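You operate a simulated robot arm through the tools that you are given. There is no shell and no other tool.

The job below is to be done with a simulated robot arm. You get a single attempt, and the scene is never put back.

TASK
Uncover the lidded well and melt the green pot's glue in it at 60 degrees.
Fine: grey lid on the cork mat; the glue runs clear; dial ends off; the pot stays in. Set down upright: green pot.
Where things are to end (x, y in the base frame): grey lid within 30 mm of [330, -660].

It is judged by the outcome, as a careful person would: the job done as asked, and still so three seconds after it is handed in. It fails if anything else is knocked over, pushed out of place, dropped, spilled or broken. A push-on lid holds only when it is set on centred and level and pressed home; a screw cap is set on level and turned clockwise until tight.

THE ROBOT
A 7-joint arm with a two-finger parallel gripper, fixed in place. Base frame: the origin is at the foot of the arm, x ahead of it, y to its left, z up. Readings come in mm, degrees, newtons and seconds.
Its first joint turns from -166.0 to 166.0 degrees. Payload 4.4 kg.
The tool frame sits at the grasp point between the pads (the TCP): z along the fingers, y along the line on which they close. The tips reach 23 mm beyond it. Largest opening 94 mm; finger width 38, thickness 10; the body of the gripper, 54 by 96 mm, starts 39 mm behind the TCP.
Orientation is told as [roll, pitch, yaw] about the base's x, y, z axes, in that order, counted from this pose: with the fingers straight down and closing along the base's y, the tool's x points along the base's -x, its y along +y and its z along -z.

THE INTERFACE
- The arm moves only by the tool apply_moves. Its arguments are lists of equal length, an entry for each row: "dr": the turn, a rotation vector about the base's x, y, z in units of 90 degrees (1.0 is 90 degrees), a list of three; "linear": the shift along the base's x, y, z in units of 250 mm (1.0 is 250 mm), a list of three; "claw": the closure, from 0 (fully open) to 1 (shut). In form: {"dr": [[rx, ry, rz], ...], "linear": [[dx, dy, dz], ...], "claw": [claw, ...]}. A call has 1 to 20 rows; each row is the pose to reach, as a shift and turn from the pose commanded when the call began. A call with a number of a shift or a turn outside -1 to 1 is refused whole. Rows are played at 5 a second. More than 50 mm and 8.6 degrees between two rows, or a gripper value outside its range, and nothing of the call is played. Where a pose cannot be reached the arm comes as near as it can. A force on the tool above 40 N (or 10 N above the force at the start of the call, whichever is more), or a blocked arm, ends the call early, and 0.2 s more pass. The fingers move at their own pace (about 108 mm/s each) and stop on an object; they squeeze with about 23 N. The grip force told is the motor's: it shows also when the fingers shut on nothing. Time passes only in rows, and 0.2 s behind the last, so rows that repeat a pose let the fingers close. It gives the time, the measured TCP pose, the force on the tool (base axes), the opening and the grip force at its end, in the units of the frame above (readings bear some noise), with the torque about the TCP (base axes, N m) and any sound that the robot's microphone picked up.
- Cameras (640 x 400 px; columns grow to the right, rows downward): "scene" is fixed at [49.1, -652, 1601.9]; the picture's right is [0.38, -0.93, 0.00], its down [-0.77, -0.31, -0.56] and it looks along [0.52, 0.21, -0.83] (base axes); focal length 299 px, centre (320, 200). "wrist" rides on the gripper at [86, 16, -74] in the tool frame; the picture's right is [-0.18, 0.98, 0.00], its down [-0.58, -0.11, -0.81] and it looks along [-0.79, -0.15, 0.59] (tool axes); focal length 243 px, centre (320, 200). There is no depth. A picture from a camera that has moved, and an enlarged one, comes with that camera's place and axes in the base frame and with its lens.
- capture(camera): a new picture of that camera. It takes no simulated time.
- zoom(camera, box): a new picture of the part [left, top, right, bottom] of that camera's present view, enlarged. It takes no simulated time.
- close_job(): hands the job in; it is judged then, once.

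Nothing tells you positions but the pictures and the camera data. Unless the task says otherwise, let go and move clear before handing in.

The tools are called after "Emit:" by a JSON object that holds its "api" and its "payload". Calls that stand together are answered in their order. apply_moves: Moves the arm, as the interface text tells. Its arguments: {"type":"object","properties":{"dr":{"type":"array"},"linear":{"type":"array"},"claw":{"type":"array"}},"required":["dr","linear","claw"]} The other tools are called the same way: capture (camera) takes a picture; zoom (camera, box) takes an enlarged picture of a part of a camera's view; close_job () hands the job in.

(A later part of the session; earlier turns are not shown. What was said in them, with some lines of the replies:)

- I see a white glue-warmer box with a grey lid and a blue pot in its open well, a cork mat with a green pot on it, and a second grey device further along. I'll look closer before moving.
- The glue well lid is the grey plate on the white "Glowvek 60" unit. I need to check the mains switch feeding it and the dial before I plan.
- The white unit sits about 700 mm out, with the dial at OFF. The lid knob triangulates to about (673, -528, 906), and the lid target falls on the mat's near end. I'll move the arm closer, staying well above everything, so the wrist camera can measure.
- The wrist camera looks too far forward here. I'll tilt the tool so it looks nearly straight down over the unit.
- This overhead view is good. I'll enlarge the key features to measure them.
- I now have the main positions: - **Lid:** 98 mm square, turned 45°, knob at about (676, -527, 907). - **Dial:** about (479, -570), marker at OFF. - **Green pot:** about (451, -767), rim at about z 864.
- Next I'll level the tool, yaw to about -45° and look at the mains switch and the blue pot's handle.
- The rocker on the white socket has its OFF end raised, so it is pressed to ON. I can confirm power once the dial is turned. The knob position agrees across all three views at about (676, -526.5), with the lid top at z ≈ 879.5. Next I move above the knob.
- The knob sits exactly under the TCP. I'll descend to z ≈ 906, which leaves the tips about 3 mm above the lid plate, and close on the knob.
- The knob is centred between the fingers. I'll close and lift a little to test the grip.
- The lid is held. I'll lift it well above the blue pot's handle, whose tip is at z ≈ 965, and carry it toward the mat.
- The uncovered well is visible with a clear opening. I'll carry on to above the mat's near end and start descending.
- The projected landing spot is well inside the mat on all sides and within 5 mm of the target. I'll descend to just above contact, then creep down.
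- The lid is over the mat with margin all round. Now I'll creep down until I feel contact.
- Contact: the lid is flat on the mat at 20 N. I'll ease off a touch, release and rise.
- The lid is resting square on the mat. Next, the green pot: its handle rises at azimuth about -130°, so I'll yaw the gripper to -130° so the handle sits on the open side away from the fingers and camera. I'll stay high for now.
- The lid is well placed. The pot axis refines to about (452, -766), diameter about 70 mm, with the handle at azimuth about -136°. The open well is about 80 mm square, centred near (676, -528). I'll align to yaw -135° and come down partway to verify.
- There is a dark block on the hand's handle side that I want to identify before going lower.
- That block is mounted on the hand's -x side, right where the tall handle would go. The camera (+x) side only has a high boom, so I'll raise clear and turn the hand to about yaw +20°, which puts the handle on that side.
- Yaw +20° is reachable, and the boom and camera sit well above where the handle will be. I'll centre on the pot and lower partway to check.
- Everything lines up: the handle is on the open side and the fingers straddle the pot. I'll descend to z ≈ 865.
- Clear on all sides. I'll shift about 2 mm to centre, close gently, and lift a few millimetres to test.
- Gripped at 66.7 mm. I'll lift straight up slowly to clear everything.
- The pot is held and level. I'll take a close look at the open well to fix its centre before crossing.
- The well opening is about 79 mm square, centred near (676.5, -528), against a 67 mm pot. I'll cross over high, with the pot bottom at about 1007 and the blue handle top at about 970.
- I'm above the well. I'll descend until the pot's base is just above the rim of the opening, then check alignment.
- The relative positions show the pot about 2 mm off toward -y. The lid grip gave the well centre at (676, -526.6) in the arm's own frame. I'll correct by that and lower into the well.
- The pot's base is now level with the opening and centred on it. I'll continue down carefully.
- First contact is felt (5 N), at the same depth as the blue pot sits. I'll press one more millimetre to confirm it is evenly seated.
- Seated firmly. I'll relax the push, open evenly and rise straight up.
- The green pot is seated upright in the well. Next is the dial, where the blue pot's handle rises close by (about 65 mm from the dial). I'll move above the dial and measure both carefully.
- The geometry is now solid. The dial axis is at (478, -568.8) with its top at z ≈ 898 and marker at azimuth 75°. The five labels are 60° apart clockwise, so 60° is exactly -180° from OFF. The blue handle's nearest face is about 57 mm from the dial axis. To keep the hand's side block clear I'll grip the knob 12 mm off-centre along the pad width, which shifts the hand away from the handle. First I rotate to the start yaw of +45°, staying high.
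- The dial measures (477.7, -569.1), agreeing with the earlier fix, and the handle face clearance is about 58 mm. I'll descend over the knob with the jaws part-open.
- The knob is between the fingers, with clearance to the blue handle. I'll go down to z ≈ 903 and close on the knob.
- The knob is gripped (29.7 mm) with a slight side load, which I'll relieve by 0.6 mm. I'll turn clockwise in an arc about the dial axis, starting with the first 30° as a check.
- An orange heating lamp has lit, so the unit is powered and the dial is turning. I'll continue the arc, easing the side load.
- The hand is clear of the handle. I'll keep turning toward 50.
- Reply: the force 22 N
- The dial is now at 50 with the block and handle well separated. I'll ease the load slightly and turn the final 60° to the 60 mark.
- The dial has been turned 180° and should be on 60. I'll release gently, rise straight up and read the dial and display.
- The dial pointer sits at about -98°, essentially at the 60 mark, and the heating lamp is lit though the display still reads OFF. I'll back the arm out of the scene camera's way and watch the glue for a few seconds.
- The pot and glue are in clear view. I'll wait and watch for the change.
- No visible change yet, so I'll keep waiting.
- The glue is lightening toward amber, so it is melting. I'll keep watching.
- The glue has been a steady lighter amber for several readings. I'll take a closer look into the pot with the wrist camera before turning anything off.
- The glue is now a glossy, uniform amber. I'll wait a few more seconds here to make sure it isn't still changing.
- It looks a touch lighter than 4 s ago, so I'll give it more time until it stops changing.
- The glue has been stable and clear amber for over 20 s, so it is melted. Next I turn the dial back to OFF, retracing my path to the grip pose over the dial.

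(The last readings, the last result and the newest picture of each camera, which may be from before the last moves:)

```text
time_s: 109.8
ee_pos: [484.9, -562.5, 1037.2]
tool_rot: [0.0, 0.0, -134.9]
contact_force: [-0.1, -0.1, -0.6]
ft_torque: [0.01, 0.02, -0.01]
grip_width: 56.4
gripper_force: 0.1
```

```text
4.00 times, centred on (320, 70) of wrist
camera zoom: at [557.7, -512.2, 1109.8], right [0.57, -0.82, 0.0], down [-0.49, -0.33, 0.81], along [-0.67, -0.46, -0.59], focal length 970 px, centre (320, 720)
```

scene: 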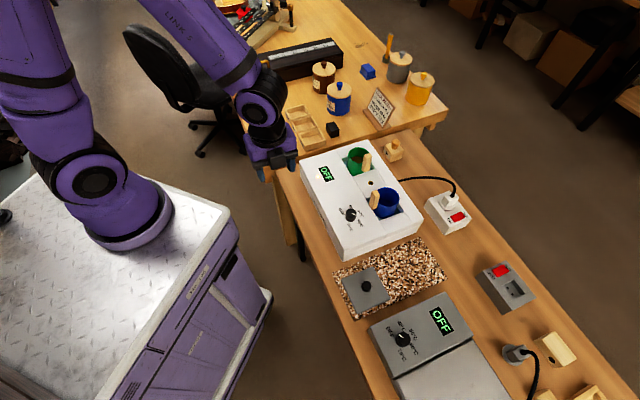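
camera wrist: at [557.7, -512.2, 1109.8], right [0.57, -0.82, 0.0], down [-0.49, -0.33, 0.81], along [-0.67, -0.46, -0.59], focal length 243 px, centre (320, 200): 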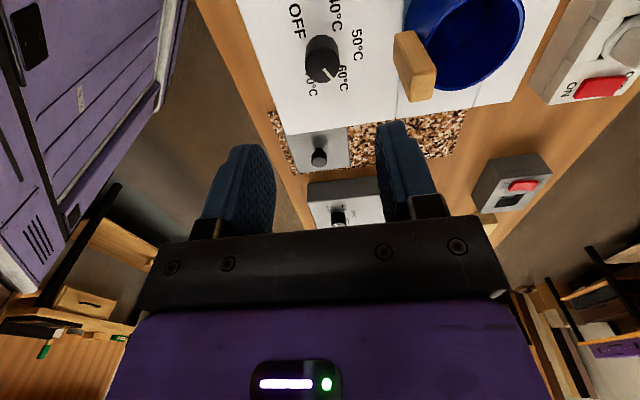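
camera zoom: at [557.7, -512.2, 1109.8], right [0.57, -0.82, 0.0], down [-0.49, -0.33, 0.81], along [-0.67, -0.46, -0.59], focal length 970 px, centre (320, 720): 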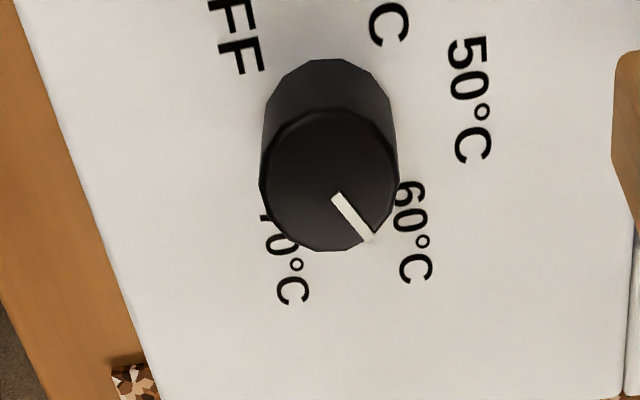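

The knob is centred between the fingers with about 10.5 mm offset, as intended. I'll descend and grip.

Emit:
{"api": "apply_moves", "payload": {"dr": [[0, 0, 0], [0, 0, 0], [0, 0, 0], [0, 0, 0], [0, 0, 0], [0, 0, 0], [0, 0, 0], [0, 0, 0], [0, 0, 0], [0, 0, 0], [0, 0, 0]], "linear": [[0, 0, -0.12], [0, 0, -0.24], [0, 0, -0.36], [0, 0, -0.46], [0, 0, -0.51], [0, 0, -0.53], [0, 0, -0.53], [0, 0, -0.53], [0, 0, -0.53], [0, 0, -0.53], [0, 0, -0.53]], "claw": [0.4, 0.4, 0.4, 0.4, 0.4, 0.4, 0.5, 0.6, 0.8, 1, 1]}}

Emit:
{"api": "capture", "payload": {"camera": "wrist"}}

Emit:
{"api": "zoom", "payload": {"camera": "scene", "box": [310, 150, 420, 240]}}

```text
time_s: 112.2
ee_pos: [484.7, -560.1, 902.6]
tool_rot: [-0.1, 0.0, -135.0]
contact_force: [-11.4, 10.5, -3.8]
ft_torque: [-0.07, -0.4, -0.15]
grip_width: 29.8
gripper_force: 45.0
```

```text
taken
camera wrist: at [558.4, -511.7, 975.6], right [0.56, -0.83, 0.0], down [-0.49, -0.34, 0.81], along [-0.67, -0.45, -0.59], focal length 243 px, centre (320, 200)
```

wrist: 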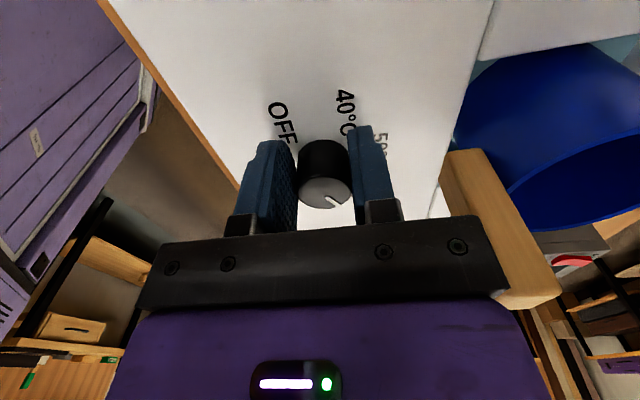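

```text
4.44 times, centred on (365, 195) of scene
camera zoom: at [49.1, -652.0, 1601.9], right [0.38, -0.93, 0.0], down [-0.77, -0.31, -0.56], along [0.52, 0.21, -0.83], focal length 1331 px, centre (120, 222)
```

zoom: 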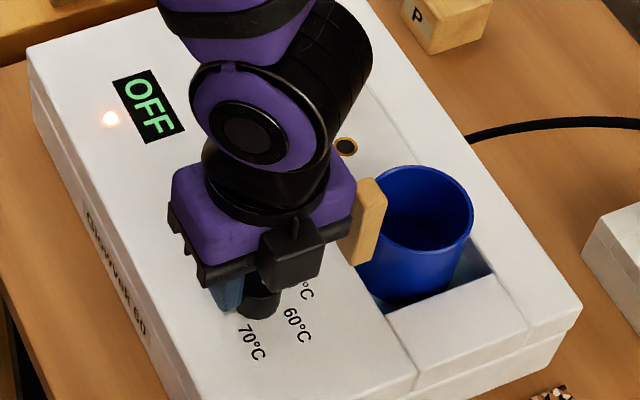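

Gripped. I'll ease the side load and start turning counter-clockwise, back toward OFF.

Emit:
{"api": "apply_moves", "payload": {"dr": [[0, 0, 0.0556], [0, 0, 0.1111], [0, 0, 0.1667], [0, 0, 0.2222], [0, 0, 0.2778], [0, 0, 0.3333], [0, 0, 0.3889], [0, 0, 0.4444], [0, 0, 0.5]], "linear": [[-0.006, 0.0057, 0.001], [-0.0089, 0.008, 0.001], [-0.0121, 0.01, 0.001], [-0.0154, 0.0117, 0.001], [-0.0188, 0.0132, 0.001], [-0.0224, 0.0143, 0.001], [-0.026, 0.0151, 0.001], [-0.0297, 0.0156, 0.001], [-0.0335, 0.0157, 0.001]], "claw": [1, 1, 1, 1, 1, 1, 1, 1, 1]}}

Emit:
{"api": "capture", "payload": {"camera": "wrist"}}

Emit:
{"api": "zoom", "payload": {"camera": "scene", "box": [310, 150, 420, 240]}}

```text
time_s: 114.2
ee_pos: [477.2, -559.5, 902.3]
tool_rot: [0.0, 0.0, -89.8]
contact_force: [-7.1, -1.3, -7.8]
ft_torque: [-0.9, -0.45, -0.08]
grip_width: 29.7
gripper_force: 44.9
```

```text
taken
camera wrist: at [494.1, -471.6, 975.6], right [0.98, -0.18, 0.0], down [-0.11, -0.58, 0.81], along [-0.15, -0.79, -0.59], focal length 243 px, centre (320, 200)
```

wrist: 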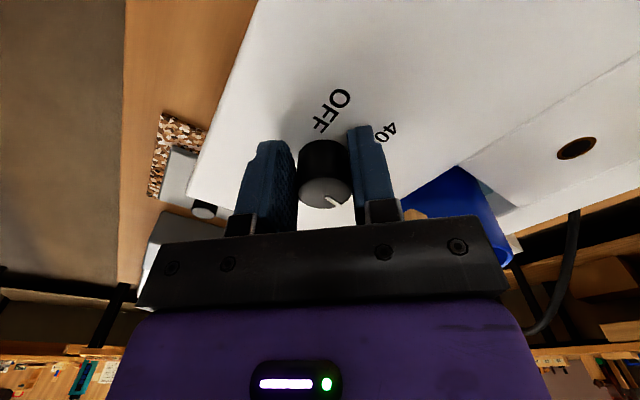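

```text
4.44 times, centred on (365, 195) of scene
camera zoom: at [49.1, -652.0, 1601.9], right [0.38, -0.93, 0.0], down [-0.77, -0.31, -0.56], along [0.52, 0.21, -0.83], focal length 1331 px, centre (120, 222)
```

zoom: 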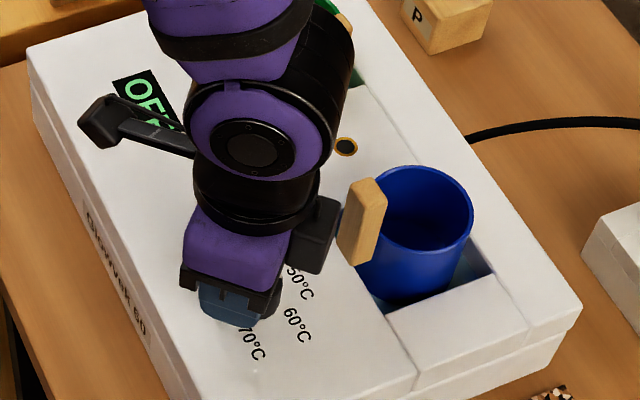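

The block stays clear of the handle by more than 10 mm. Continuing the turn.

Emit:
{"api": "apply_moves", "payload": {"dr": [[0, 0, 0.0556], [0, 0, 0.1111], [0, 0, 0.1667], [0, 0, 0.2222], [0, 0, 0.2778], [0, 0, 0.3333], [0, 0, 0.3889], [0, 0, 0.4444], [0, 0, 0.5]], "linear": [[-0.0057, -0.0006, -0.0012], [-0.0094, -0.001, -0.0012], [-0.0131, -0.0018, -0.0012], [-0.0166, -0.003, -0.0012], [-0.0201, -0.0044, -0.0012], [-0.0234, -0.0061, -0.0012], [-0.0266, -0.0081, -0.0012], [-0.0295, -0.0104, -0.0012], [-0.0323, -0.0129, -0.0012]], "claw": [1, 1, 1, 1, 1, 1, 1, 1, 1]}}

Emit:
{"api": "zoom", "payload": {"camera": "scene", "box": [310, 150, 420, 240]}}

```text
time_s: 116.2
ee_pos: [469.2, -561.6, 902.0]
tool_rot: [0.0, -0.1, -44.8]
contact_force: [3.9, -12.3, 16.6]
ft_torque: [0.65, 0.07, -0.05]
grip_width: 29.9
gripper_force: 44.7
```

```text
4.44 times, centred on (365, 195) of scene
camera zoom: at [49.1, -652.0, 1601.9], right [0.38, -0.93, 0.0], down [-0.77, -0.31, -0.56], along [0.52, 0.21, -0.83], focal length 1331 px, centre (120, 222)
```

zoom: 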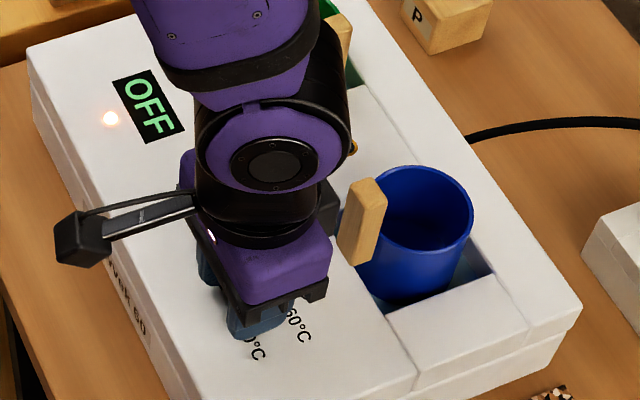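

Good. Continuing toward OFF, easing the small loads again.

Emit:
{"api": "apply_moves", "payload": {"dr": [[0, 0, 0.0556], [0, 0, 0.1111], [0, 0, 0.1667], [0, 0, 0.2222], [0, 0, 0.2778], [0, 0, 0.3333], [0, 0, 0.3889], [0, 0, 0.4444], [0, 0, 0.5], [0, 0, 0.5556], [0, 0, 0.6111], [0, 0, 0.6667]], "linear": [[-0.0017, -0.0052, 0.0016], [-0.004, -0.0081, 0.0016], [-0.006, -0.0113, 0.0016], [-0.0077, -0.0146, 0.0016], [-0.0092, -0.018, 0.0016], [-0.0103, -0.0216, 0.0016], [-0.0111, -0.0252, 0.0016], [-0.0116, -0.0289, 0.0016], [-0.0117, -0.0327, 0.0016], [-0.0116, -0.0364, 0.0016], [-0.0111, -0.0401, 0.0016], [-0.0103, -0.0438, 0.0016]], "claw": [1, 1, 1, 1, 1, 1, 1, 1, 1, 1, 1, 1]}}

Emit:
{"api": "zoom", "payload": {"camera": "scene", "box": [310, 150, 420, 240]}}

Emit:
{"api": "capture", "payload": {"camera": "wrist"}}

```text
time_s: 118.8
ee_pos: [466.3, -571.0, 902.1]
tool_rot: [0.1, 0.0, 15.0]
contact_force: [-10.0, -10.9, -3.6]
ft_torque: [-0.61, 0.43, -0.14]
grip_width: 29.9
gripper_force: 45.0
```

```text
4.44 times, centred on (365, 195) of scene
camera zoom: at [49.1, -652.0, 1601.9], right [0.38, -0.93, 0.0], down [-0.77, -0.31, -0.56], along [0.52, 0.21, -0.83], focal length 1331 px, centre (120, 222)
```

zoom: 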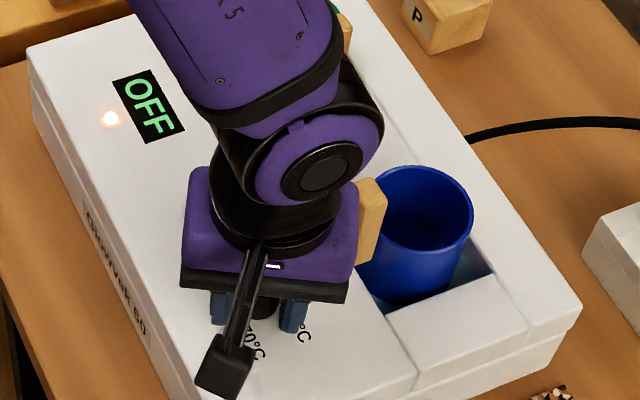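

```text
taken
camera wrist: at [379.8, -578.8, 975.6], right [-0.08, 1.0, 0.0], down [0.59, 0.05, 0.81], along [0.8, 0.06, -0.59], focal length 243 px, centre (320, 200)
```

wrist: 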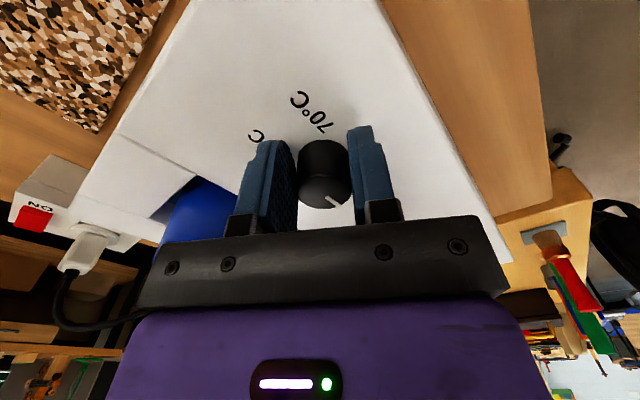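

Last stretch back to the OFF mark.

Emit:
{"api": "apply_moves", "payload": {"dr": [[0, 0, 0.0556], [0, 0, 0.1111], [0, 0, 0.1667], [0, 0, 0.2222], [0, 0, 0.2778], [0, 0, 0.3], [0, 0, 0.3]], "linear": [[-0.0009, -0.0056, 0], [0.0006, -0.009, 0], [0.0023, -0.0123, 0], [0.0043, -0.0155, 0], [0.0066, -0.0184, 0], [0.0075, -0.0196, 0], [0.0075, -0.0196, 0]], "claw": [1, 1, 1, 1, 1, 1, 1]}}

Emit:
{"api": "zoom", "payload": {"camera": "scene", "box": [310, 150, 420, 240]}}

Emit:
{"api": "capture", "payload": {"camera": "wrist"}}

```text
time_s: 120.4
ee_pos: [469.0, -575.9, 901.6]
tool_rot: [0.0, 0.1, 42.1]
contact_force: [0.6, -7.7, 7.5]
ft_torque: [0.62, -0.03, -0.03]
grip_width: 29.9
gripper_force: 44.8
```

```text
4.44 times, centred on (365, 195) of scene
camera zoom: at [49.1, -652.0, 1601.9], right [0.38, -0.93, 0.0], down [-0.77, -0.31, -0.56], along [0.52, 0.21, -0.83], focal length 1331 px, centre (120, 222)
```

zoom: 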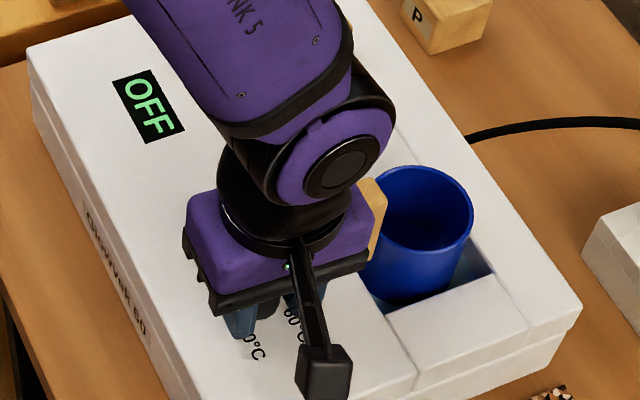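

```text
taken
camera wrist: at [394.8, -622.3, 975.5], right [-0.52, 0.85, 0.0], down [0.5, 0.31, 0.81], along [0.69, 0.42, -0.59], focal length 243 px, centre (320, 200)
```

wrist: 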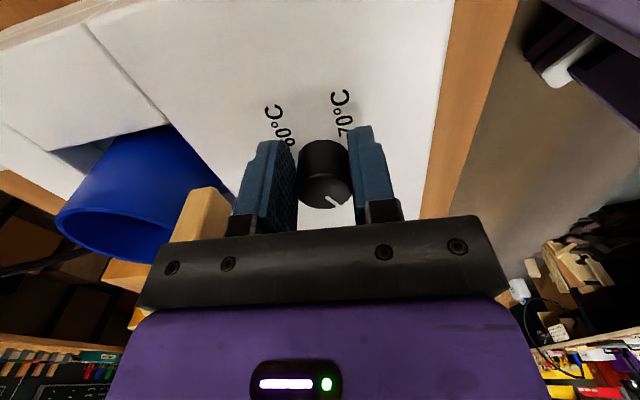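

The lamp has gone out. I'll release and rise straight up, then check the pointer.

Emit:
{"api": "apply_moves", "payload": {"dr": [[0, 0, 0], [0, 0, 0], [0, 0, 0], [0, 0, 0], [0, 0, 0], [0, 0, 0], [0, 0, 0], [0, 0, 0]], "linear": [[0, 0, 0], [0, 0, 0], [0, 0, 0], [0, 0, 0.06], [0, 0, 0.2], [0, 0, 0.36], [0, 0, 0.56], [0, 0, 0.56]], "claw": [0.6, 0.4, 0.4, 0.4, 0.4, 0.4, 0.4, 0.4]}}

Emit:
{"api": "zoom", "payload": {"camera": "wrist", "box": [270, 10, 370, 110]}}

Emit:
{"api": "zoom", "payload": {"camera": "scene", "box": [310, 130, 430, 240]}}

Emit:
{"api": "zoom", "payload": {"camera": "scene", "box": [335, 198, 370, 233]}}

```text
time_s: 122.2
ee_pos: [468.4, -575.5, 1043.9]
tool_rot: [0.0, -0.1, 42.1]
contact_force: [0.0, -0.9, -1.2]
ft_torque: [0.0, 0.03, 0.04]
grip_width: 56.5
gripper_force: 0.1
```

```text
4.00 times, centred on (320, 60) of wrist
camera zoom: at [394.3, -621.2, 1115.8], right [-0.52, 0.85, 0.0], down [0.5, 0.31, 0.81], along [0.69, 0.42, -0.59], focal length 970 px, centre (320, 760)
```

zoom: 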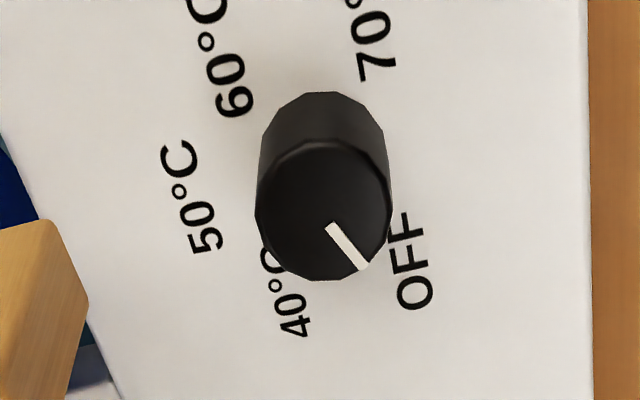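

```text
3.64 times, centred on (370, 185) of scene
camera zoom: at [49.1, -652.0, 1601.9], right [0.38, -0.93, 0.0], down [-0.77, -0.31, -0.56], along [0.52, 0.21, -0.83], focal length 1089 px, centre (138, 254)
```

zoom: 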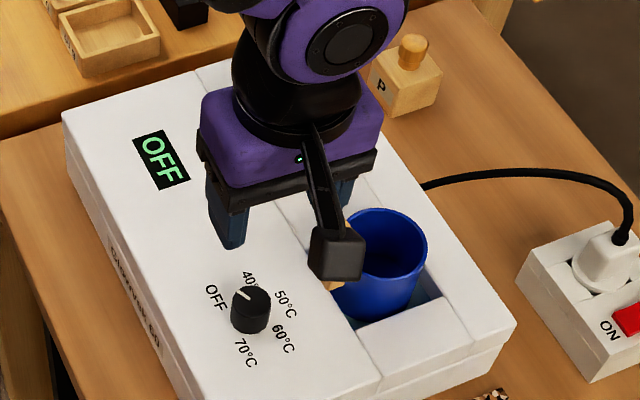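

```text
11.43 times, centred on (352, 216) of scene
camera zoom: at [49.1, -652.0, 1601.9], right [0.38, -0.93, 0.0], down [-0.77, -0.31, -0.56], along [0.52, 0.21, -0.83], focal length 3422 px, centre (-51, 23)
```

zoom: 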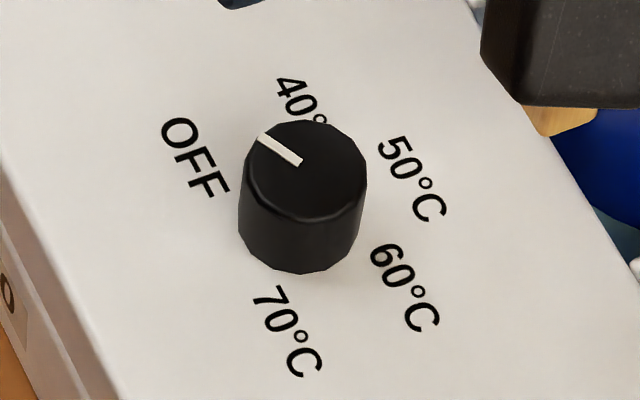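

The heater is off, but the pointer is still about 4–5° short of its original OFF position. I'll regrip and nudge it fully home.

Emit:
{"api": "apply_moves", "payload": {"dr": [[0, 0, -0.0556], [0, 0, -0.1111], [0, 0, -0.1111], [0, 0, -0.1111], [0, 0, -0.1111], [0, 0, -0.1111], [0, 0, -0.1111], [0, 0, -0.1111], [0, 0, -0.1111], [0, 0, -0.1111], [0, 0, -0.1111], [0, 0, -0.1111]], "linear": [[-0.0023, 0.003, -0.08], [-0.0046, 0.0061, -0.18], [-0.0046, 0.0061, -0.28], [-0.0046, 0.0061, -0.38], [-0.0046, 0.0061, -0.48], [-0.0046, 0.0061, -0.54], [-0.0046, 0.0061, -0.56], [-0.0046, 0.0061, -0.56], [-0.0046, 0.0061, -0.56], [-0.0046, 0.0061, -0.56], [-0.0046, 0.0061, -0.56], [-0.0046, 0.0061, -0.56]], "claw": [0.4, 0.4, 0.4, 0.4, 0.4, 0.4, 0.4, 0.5, 0.6, 0.8, 1, 1]}}

Emit:
{"api": "capture", "payload": {"camera": "wrist"}}

```text
time_s: 124.8
ee_pos: [468.5, -574.9, 902.9]
tool_rot: [0.1, 0.0, 32.1]
contact_force: [-2.1, 3.4, -1.6]
ft_torque: [-0.09, 0.24, 0.07]
grip_width: 29.5
gripper_force: 44.5
```

```text
taken
camera wrist: at [386.1, -607.5, 975.8], right [-0.37, 0.93, 0.0], down [0.55, 0.22, 0.81], along [0.75, 0.29, -0.59], focal length 243 px, centre (320, 200)
```

wrist: 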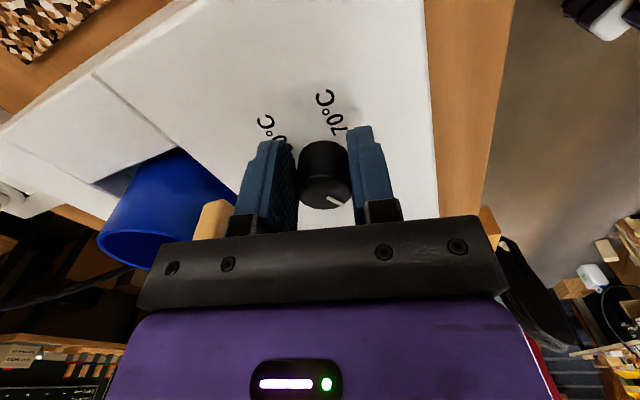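

Emit:
{"api": "apply_moves", "payload": {"dr": [[0, 0, 0.0333], [0, 0, 0.0667], [0, 0, 0.1], [0, 0, 0.1], [0, 0, 0.1], [0, 0, 0.1], [0, 0, 0.1], [0, 0, 0.1], [0, 0, 0.1], [0, 0, 0.1], [0, 0, 0.1]], "linear": [[0.0013, -0.0019, 0], [0.0026, -0.0038, 0], [0.0041, -0.0056, 0], [0.0041, -0.0056, 0], [0.0041, -0.0056, 0], [0.0041, -0.0056, 0], [0.0041, -0.0056, 0.06], [0.0041, -0.0056, 0.2], [0.0041, -0.0056, 0.36], [0.0041, -0.0056, 0.56], [0.0041, -0.0056, 0.56]], "claw": [1, 1, 1, 1, 0.6, 0.4, 0.4, 0.4, 0.4, 0.4, 0.4]}}

Emit:
{"api": "zoom", "payload": {"camera": "wrist", "box": [270, 10, 370, 110]}}

Emit:
{"api": "zoom", "payload": {"camera": "scene", "box": [325, 190, 375, 235]}}

Emit:
{"api": "zoom", "payload": {"camera": "scene", "box": [310, 130, 430, 240]}}

```text
time_s: 127.2
ee_pos: [469.0, -575.5, 1042.7]
tool_rot: [0.0, 0.0, 41.1]
contact_force: [-0.4, 0.1, -0.6]
ft_torque: [0.03, -0.02, -0.05]
grip_width: 56.4
gripper_force: 0.0
```

```text
4.00 times, centred on (320, 60) of wrist
camera zoom: at [394.4, -621.1, 1115.2], right [-0.51, 0.86, 0.0], down [0.51, 0.3, 0.81], along [0.7, 0.41, -0.59], focal length 970 px, centre (320, 760)
```

zoom: 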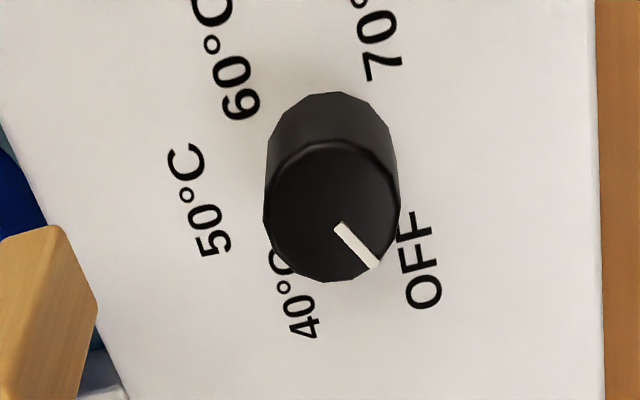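

```text
8.89 times, centred on (350, 212) of scene
camera zoom: at [49.1, -652.0, 1601.9], right [0.38, -0.93, 0.0], down [-0.77, -0.31, -0.56], along [0.52, 0.21, -0.83], focal length 2661 px, centre (53, 89)
```

zoom: 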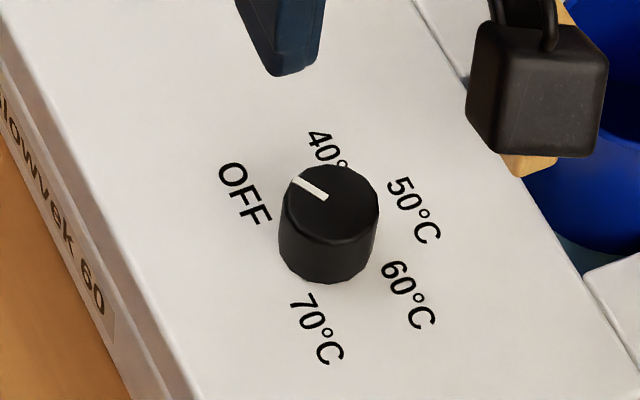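

```text
3.64 times, centred on (370, 185) of scene
camera zoom: at [49.1, -652.0, 1601.9], right [0.38, -0.93, 0.0], down [-0.77, -0.31, -0.56], along [0.52, 0.21, -0.83], focal length 1089 px, centre (138, 254)
```

zoom: 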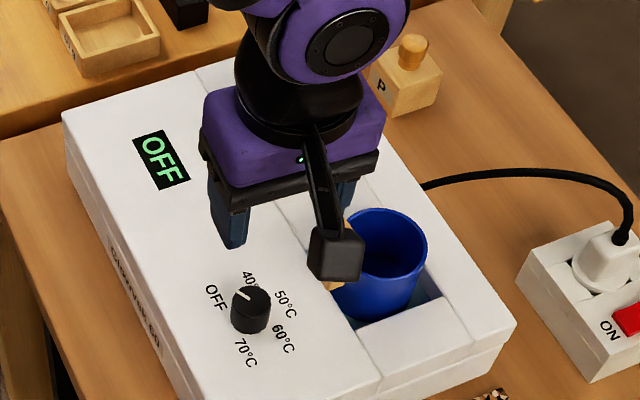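

The pointer now matches its original OFF position exactly and the lamp is out. I'll move the arm clear and do a final check of the pot, glue, lid and surroundings.

Emit:
{"api": "apply_moves", "payload": {"dr": [[0, 0, 0], [0, 0, 0], [0, 0, 0], [0, 0, 0], [0, 0, 0], [0, 0, 0], [0, 0, 0], [0, 0, 0]], "linear": [[0, 0, 0.12], [-0.04, 0.1, 0.22], [-0.08, 0.22, 0.26], [-0.12, 0.34, 0.26], [-0.18, 0.46, 0.26], [-0.24, 0.58, 0.26], [-0.26, 0.7, 0.26], [-0.26, 0.7, 0.26]], "claw": [0.4, 0.4, 0.4, 0.4, 0.4, 0.4, 0.4, 0.4]}}

Emit:
{"api": "capture", "payload": {"camera": "scene"}}

Emit:
{"api": "zoom", "payload": {"camera": "scene", "box": [345, 145, 385, 175]}}

Emit:
{"api": "zoom", "payload": {"camera": "scene", "box": [300, 130, 460, 330]}}

```text
time_s: 129.0
ee_pos: [404.8, -402.1, 1107.5]
tool_rot: [0.0, 0.0, 40.9]
contact_force: [-0.4, 0.1, -0.4]
ft_torque: [0.01, -0.02, -0.02]
grip_width: 56.4
gripper_force: 0.2
```

```text
taken
```

scene: 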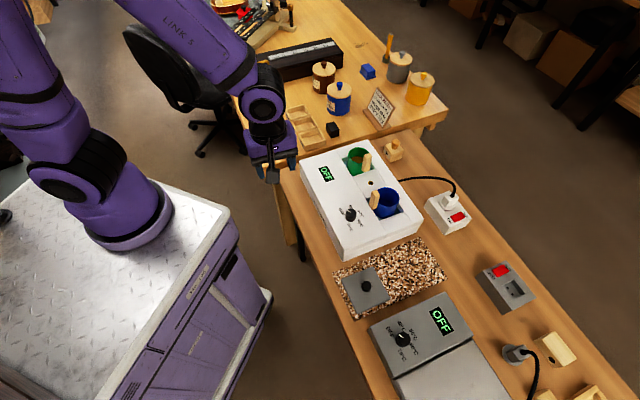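

```text
13.33 times, centred on (365, 160) of scene
camera zoom: at [49.1, -652.0, 1601.9], right [0.38, -0.93, 0.0], down [-0.77, -0.31, -0.56], along [0.52, 0.21, -0.83], focal length 3992 px, centre (-280, 733)
```

zoom: 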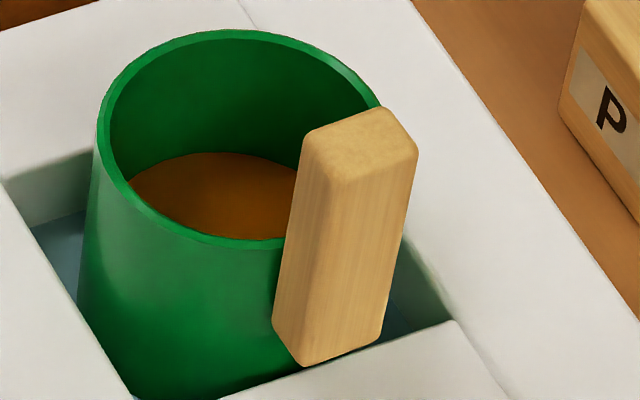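

```text
2.00 times, centred on (380, 230) of scene
camera zoom: at [49.1, -652.0, 1601.9], right [0.38, -0.93, 0.0], down [-0.77, -0.31, -0.56], along [0.52, 0.21, -0.83], focal length 599 px, centre (200, 140)
```

zoom: 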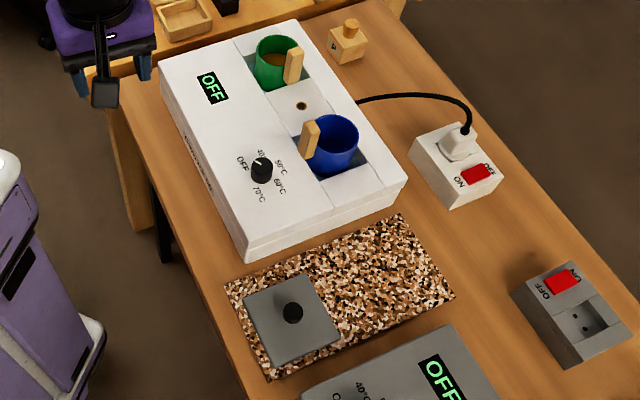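

Final check: the lid lies flat on the mat within about 5 mm of its target. The green pot stands upright in its well with clear amber glue. The dial is at OFF with the lamp out, nothing else has moved, and the arm is clear. I'm handing the job in.

Emit:
{"api": "close_job", "payload": {}}

```text
The job is handed in.
```

I uncovered the lidded well, melted the green pot's glue in it on the 60 setting, and turned the dial back to off before handing in. The hand-in gave no result back, so these are my own last checks:

- **Lid:** the grey lid lies flat on the cork mat, about 3 mm from [330, -660].
- **Green pot:** it stands upright in the uncovered well, still in place.
- **Glue:** it turned from dark brown to glossy amber and then stayed unchanged for over 20 seconds. I judged that as running clear.
- **Dial:** it went to the 60 mark, a few degrees short of its centre, and is now back at its original off position. The heating lamp is out.
- **Display:** it read OFF the whole time, even while the heating lamp was lit. I went by the dial pointer, the lamp and the glue itself.
- **Surroundings:** the blue pot, the white unit and everything else look unmoved, and the arm is clear.
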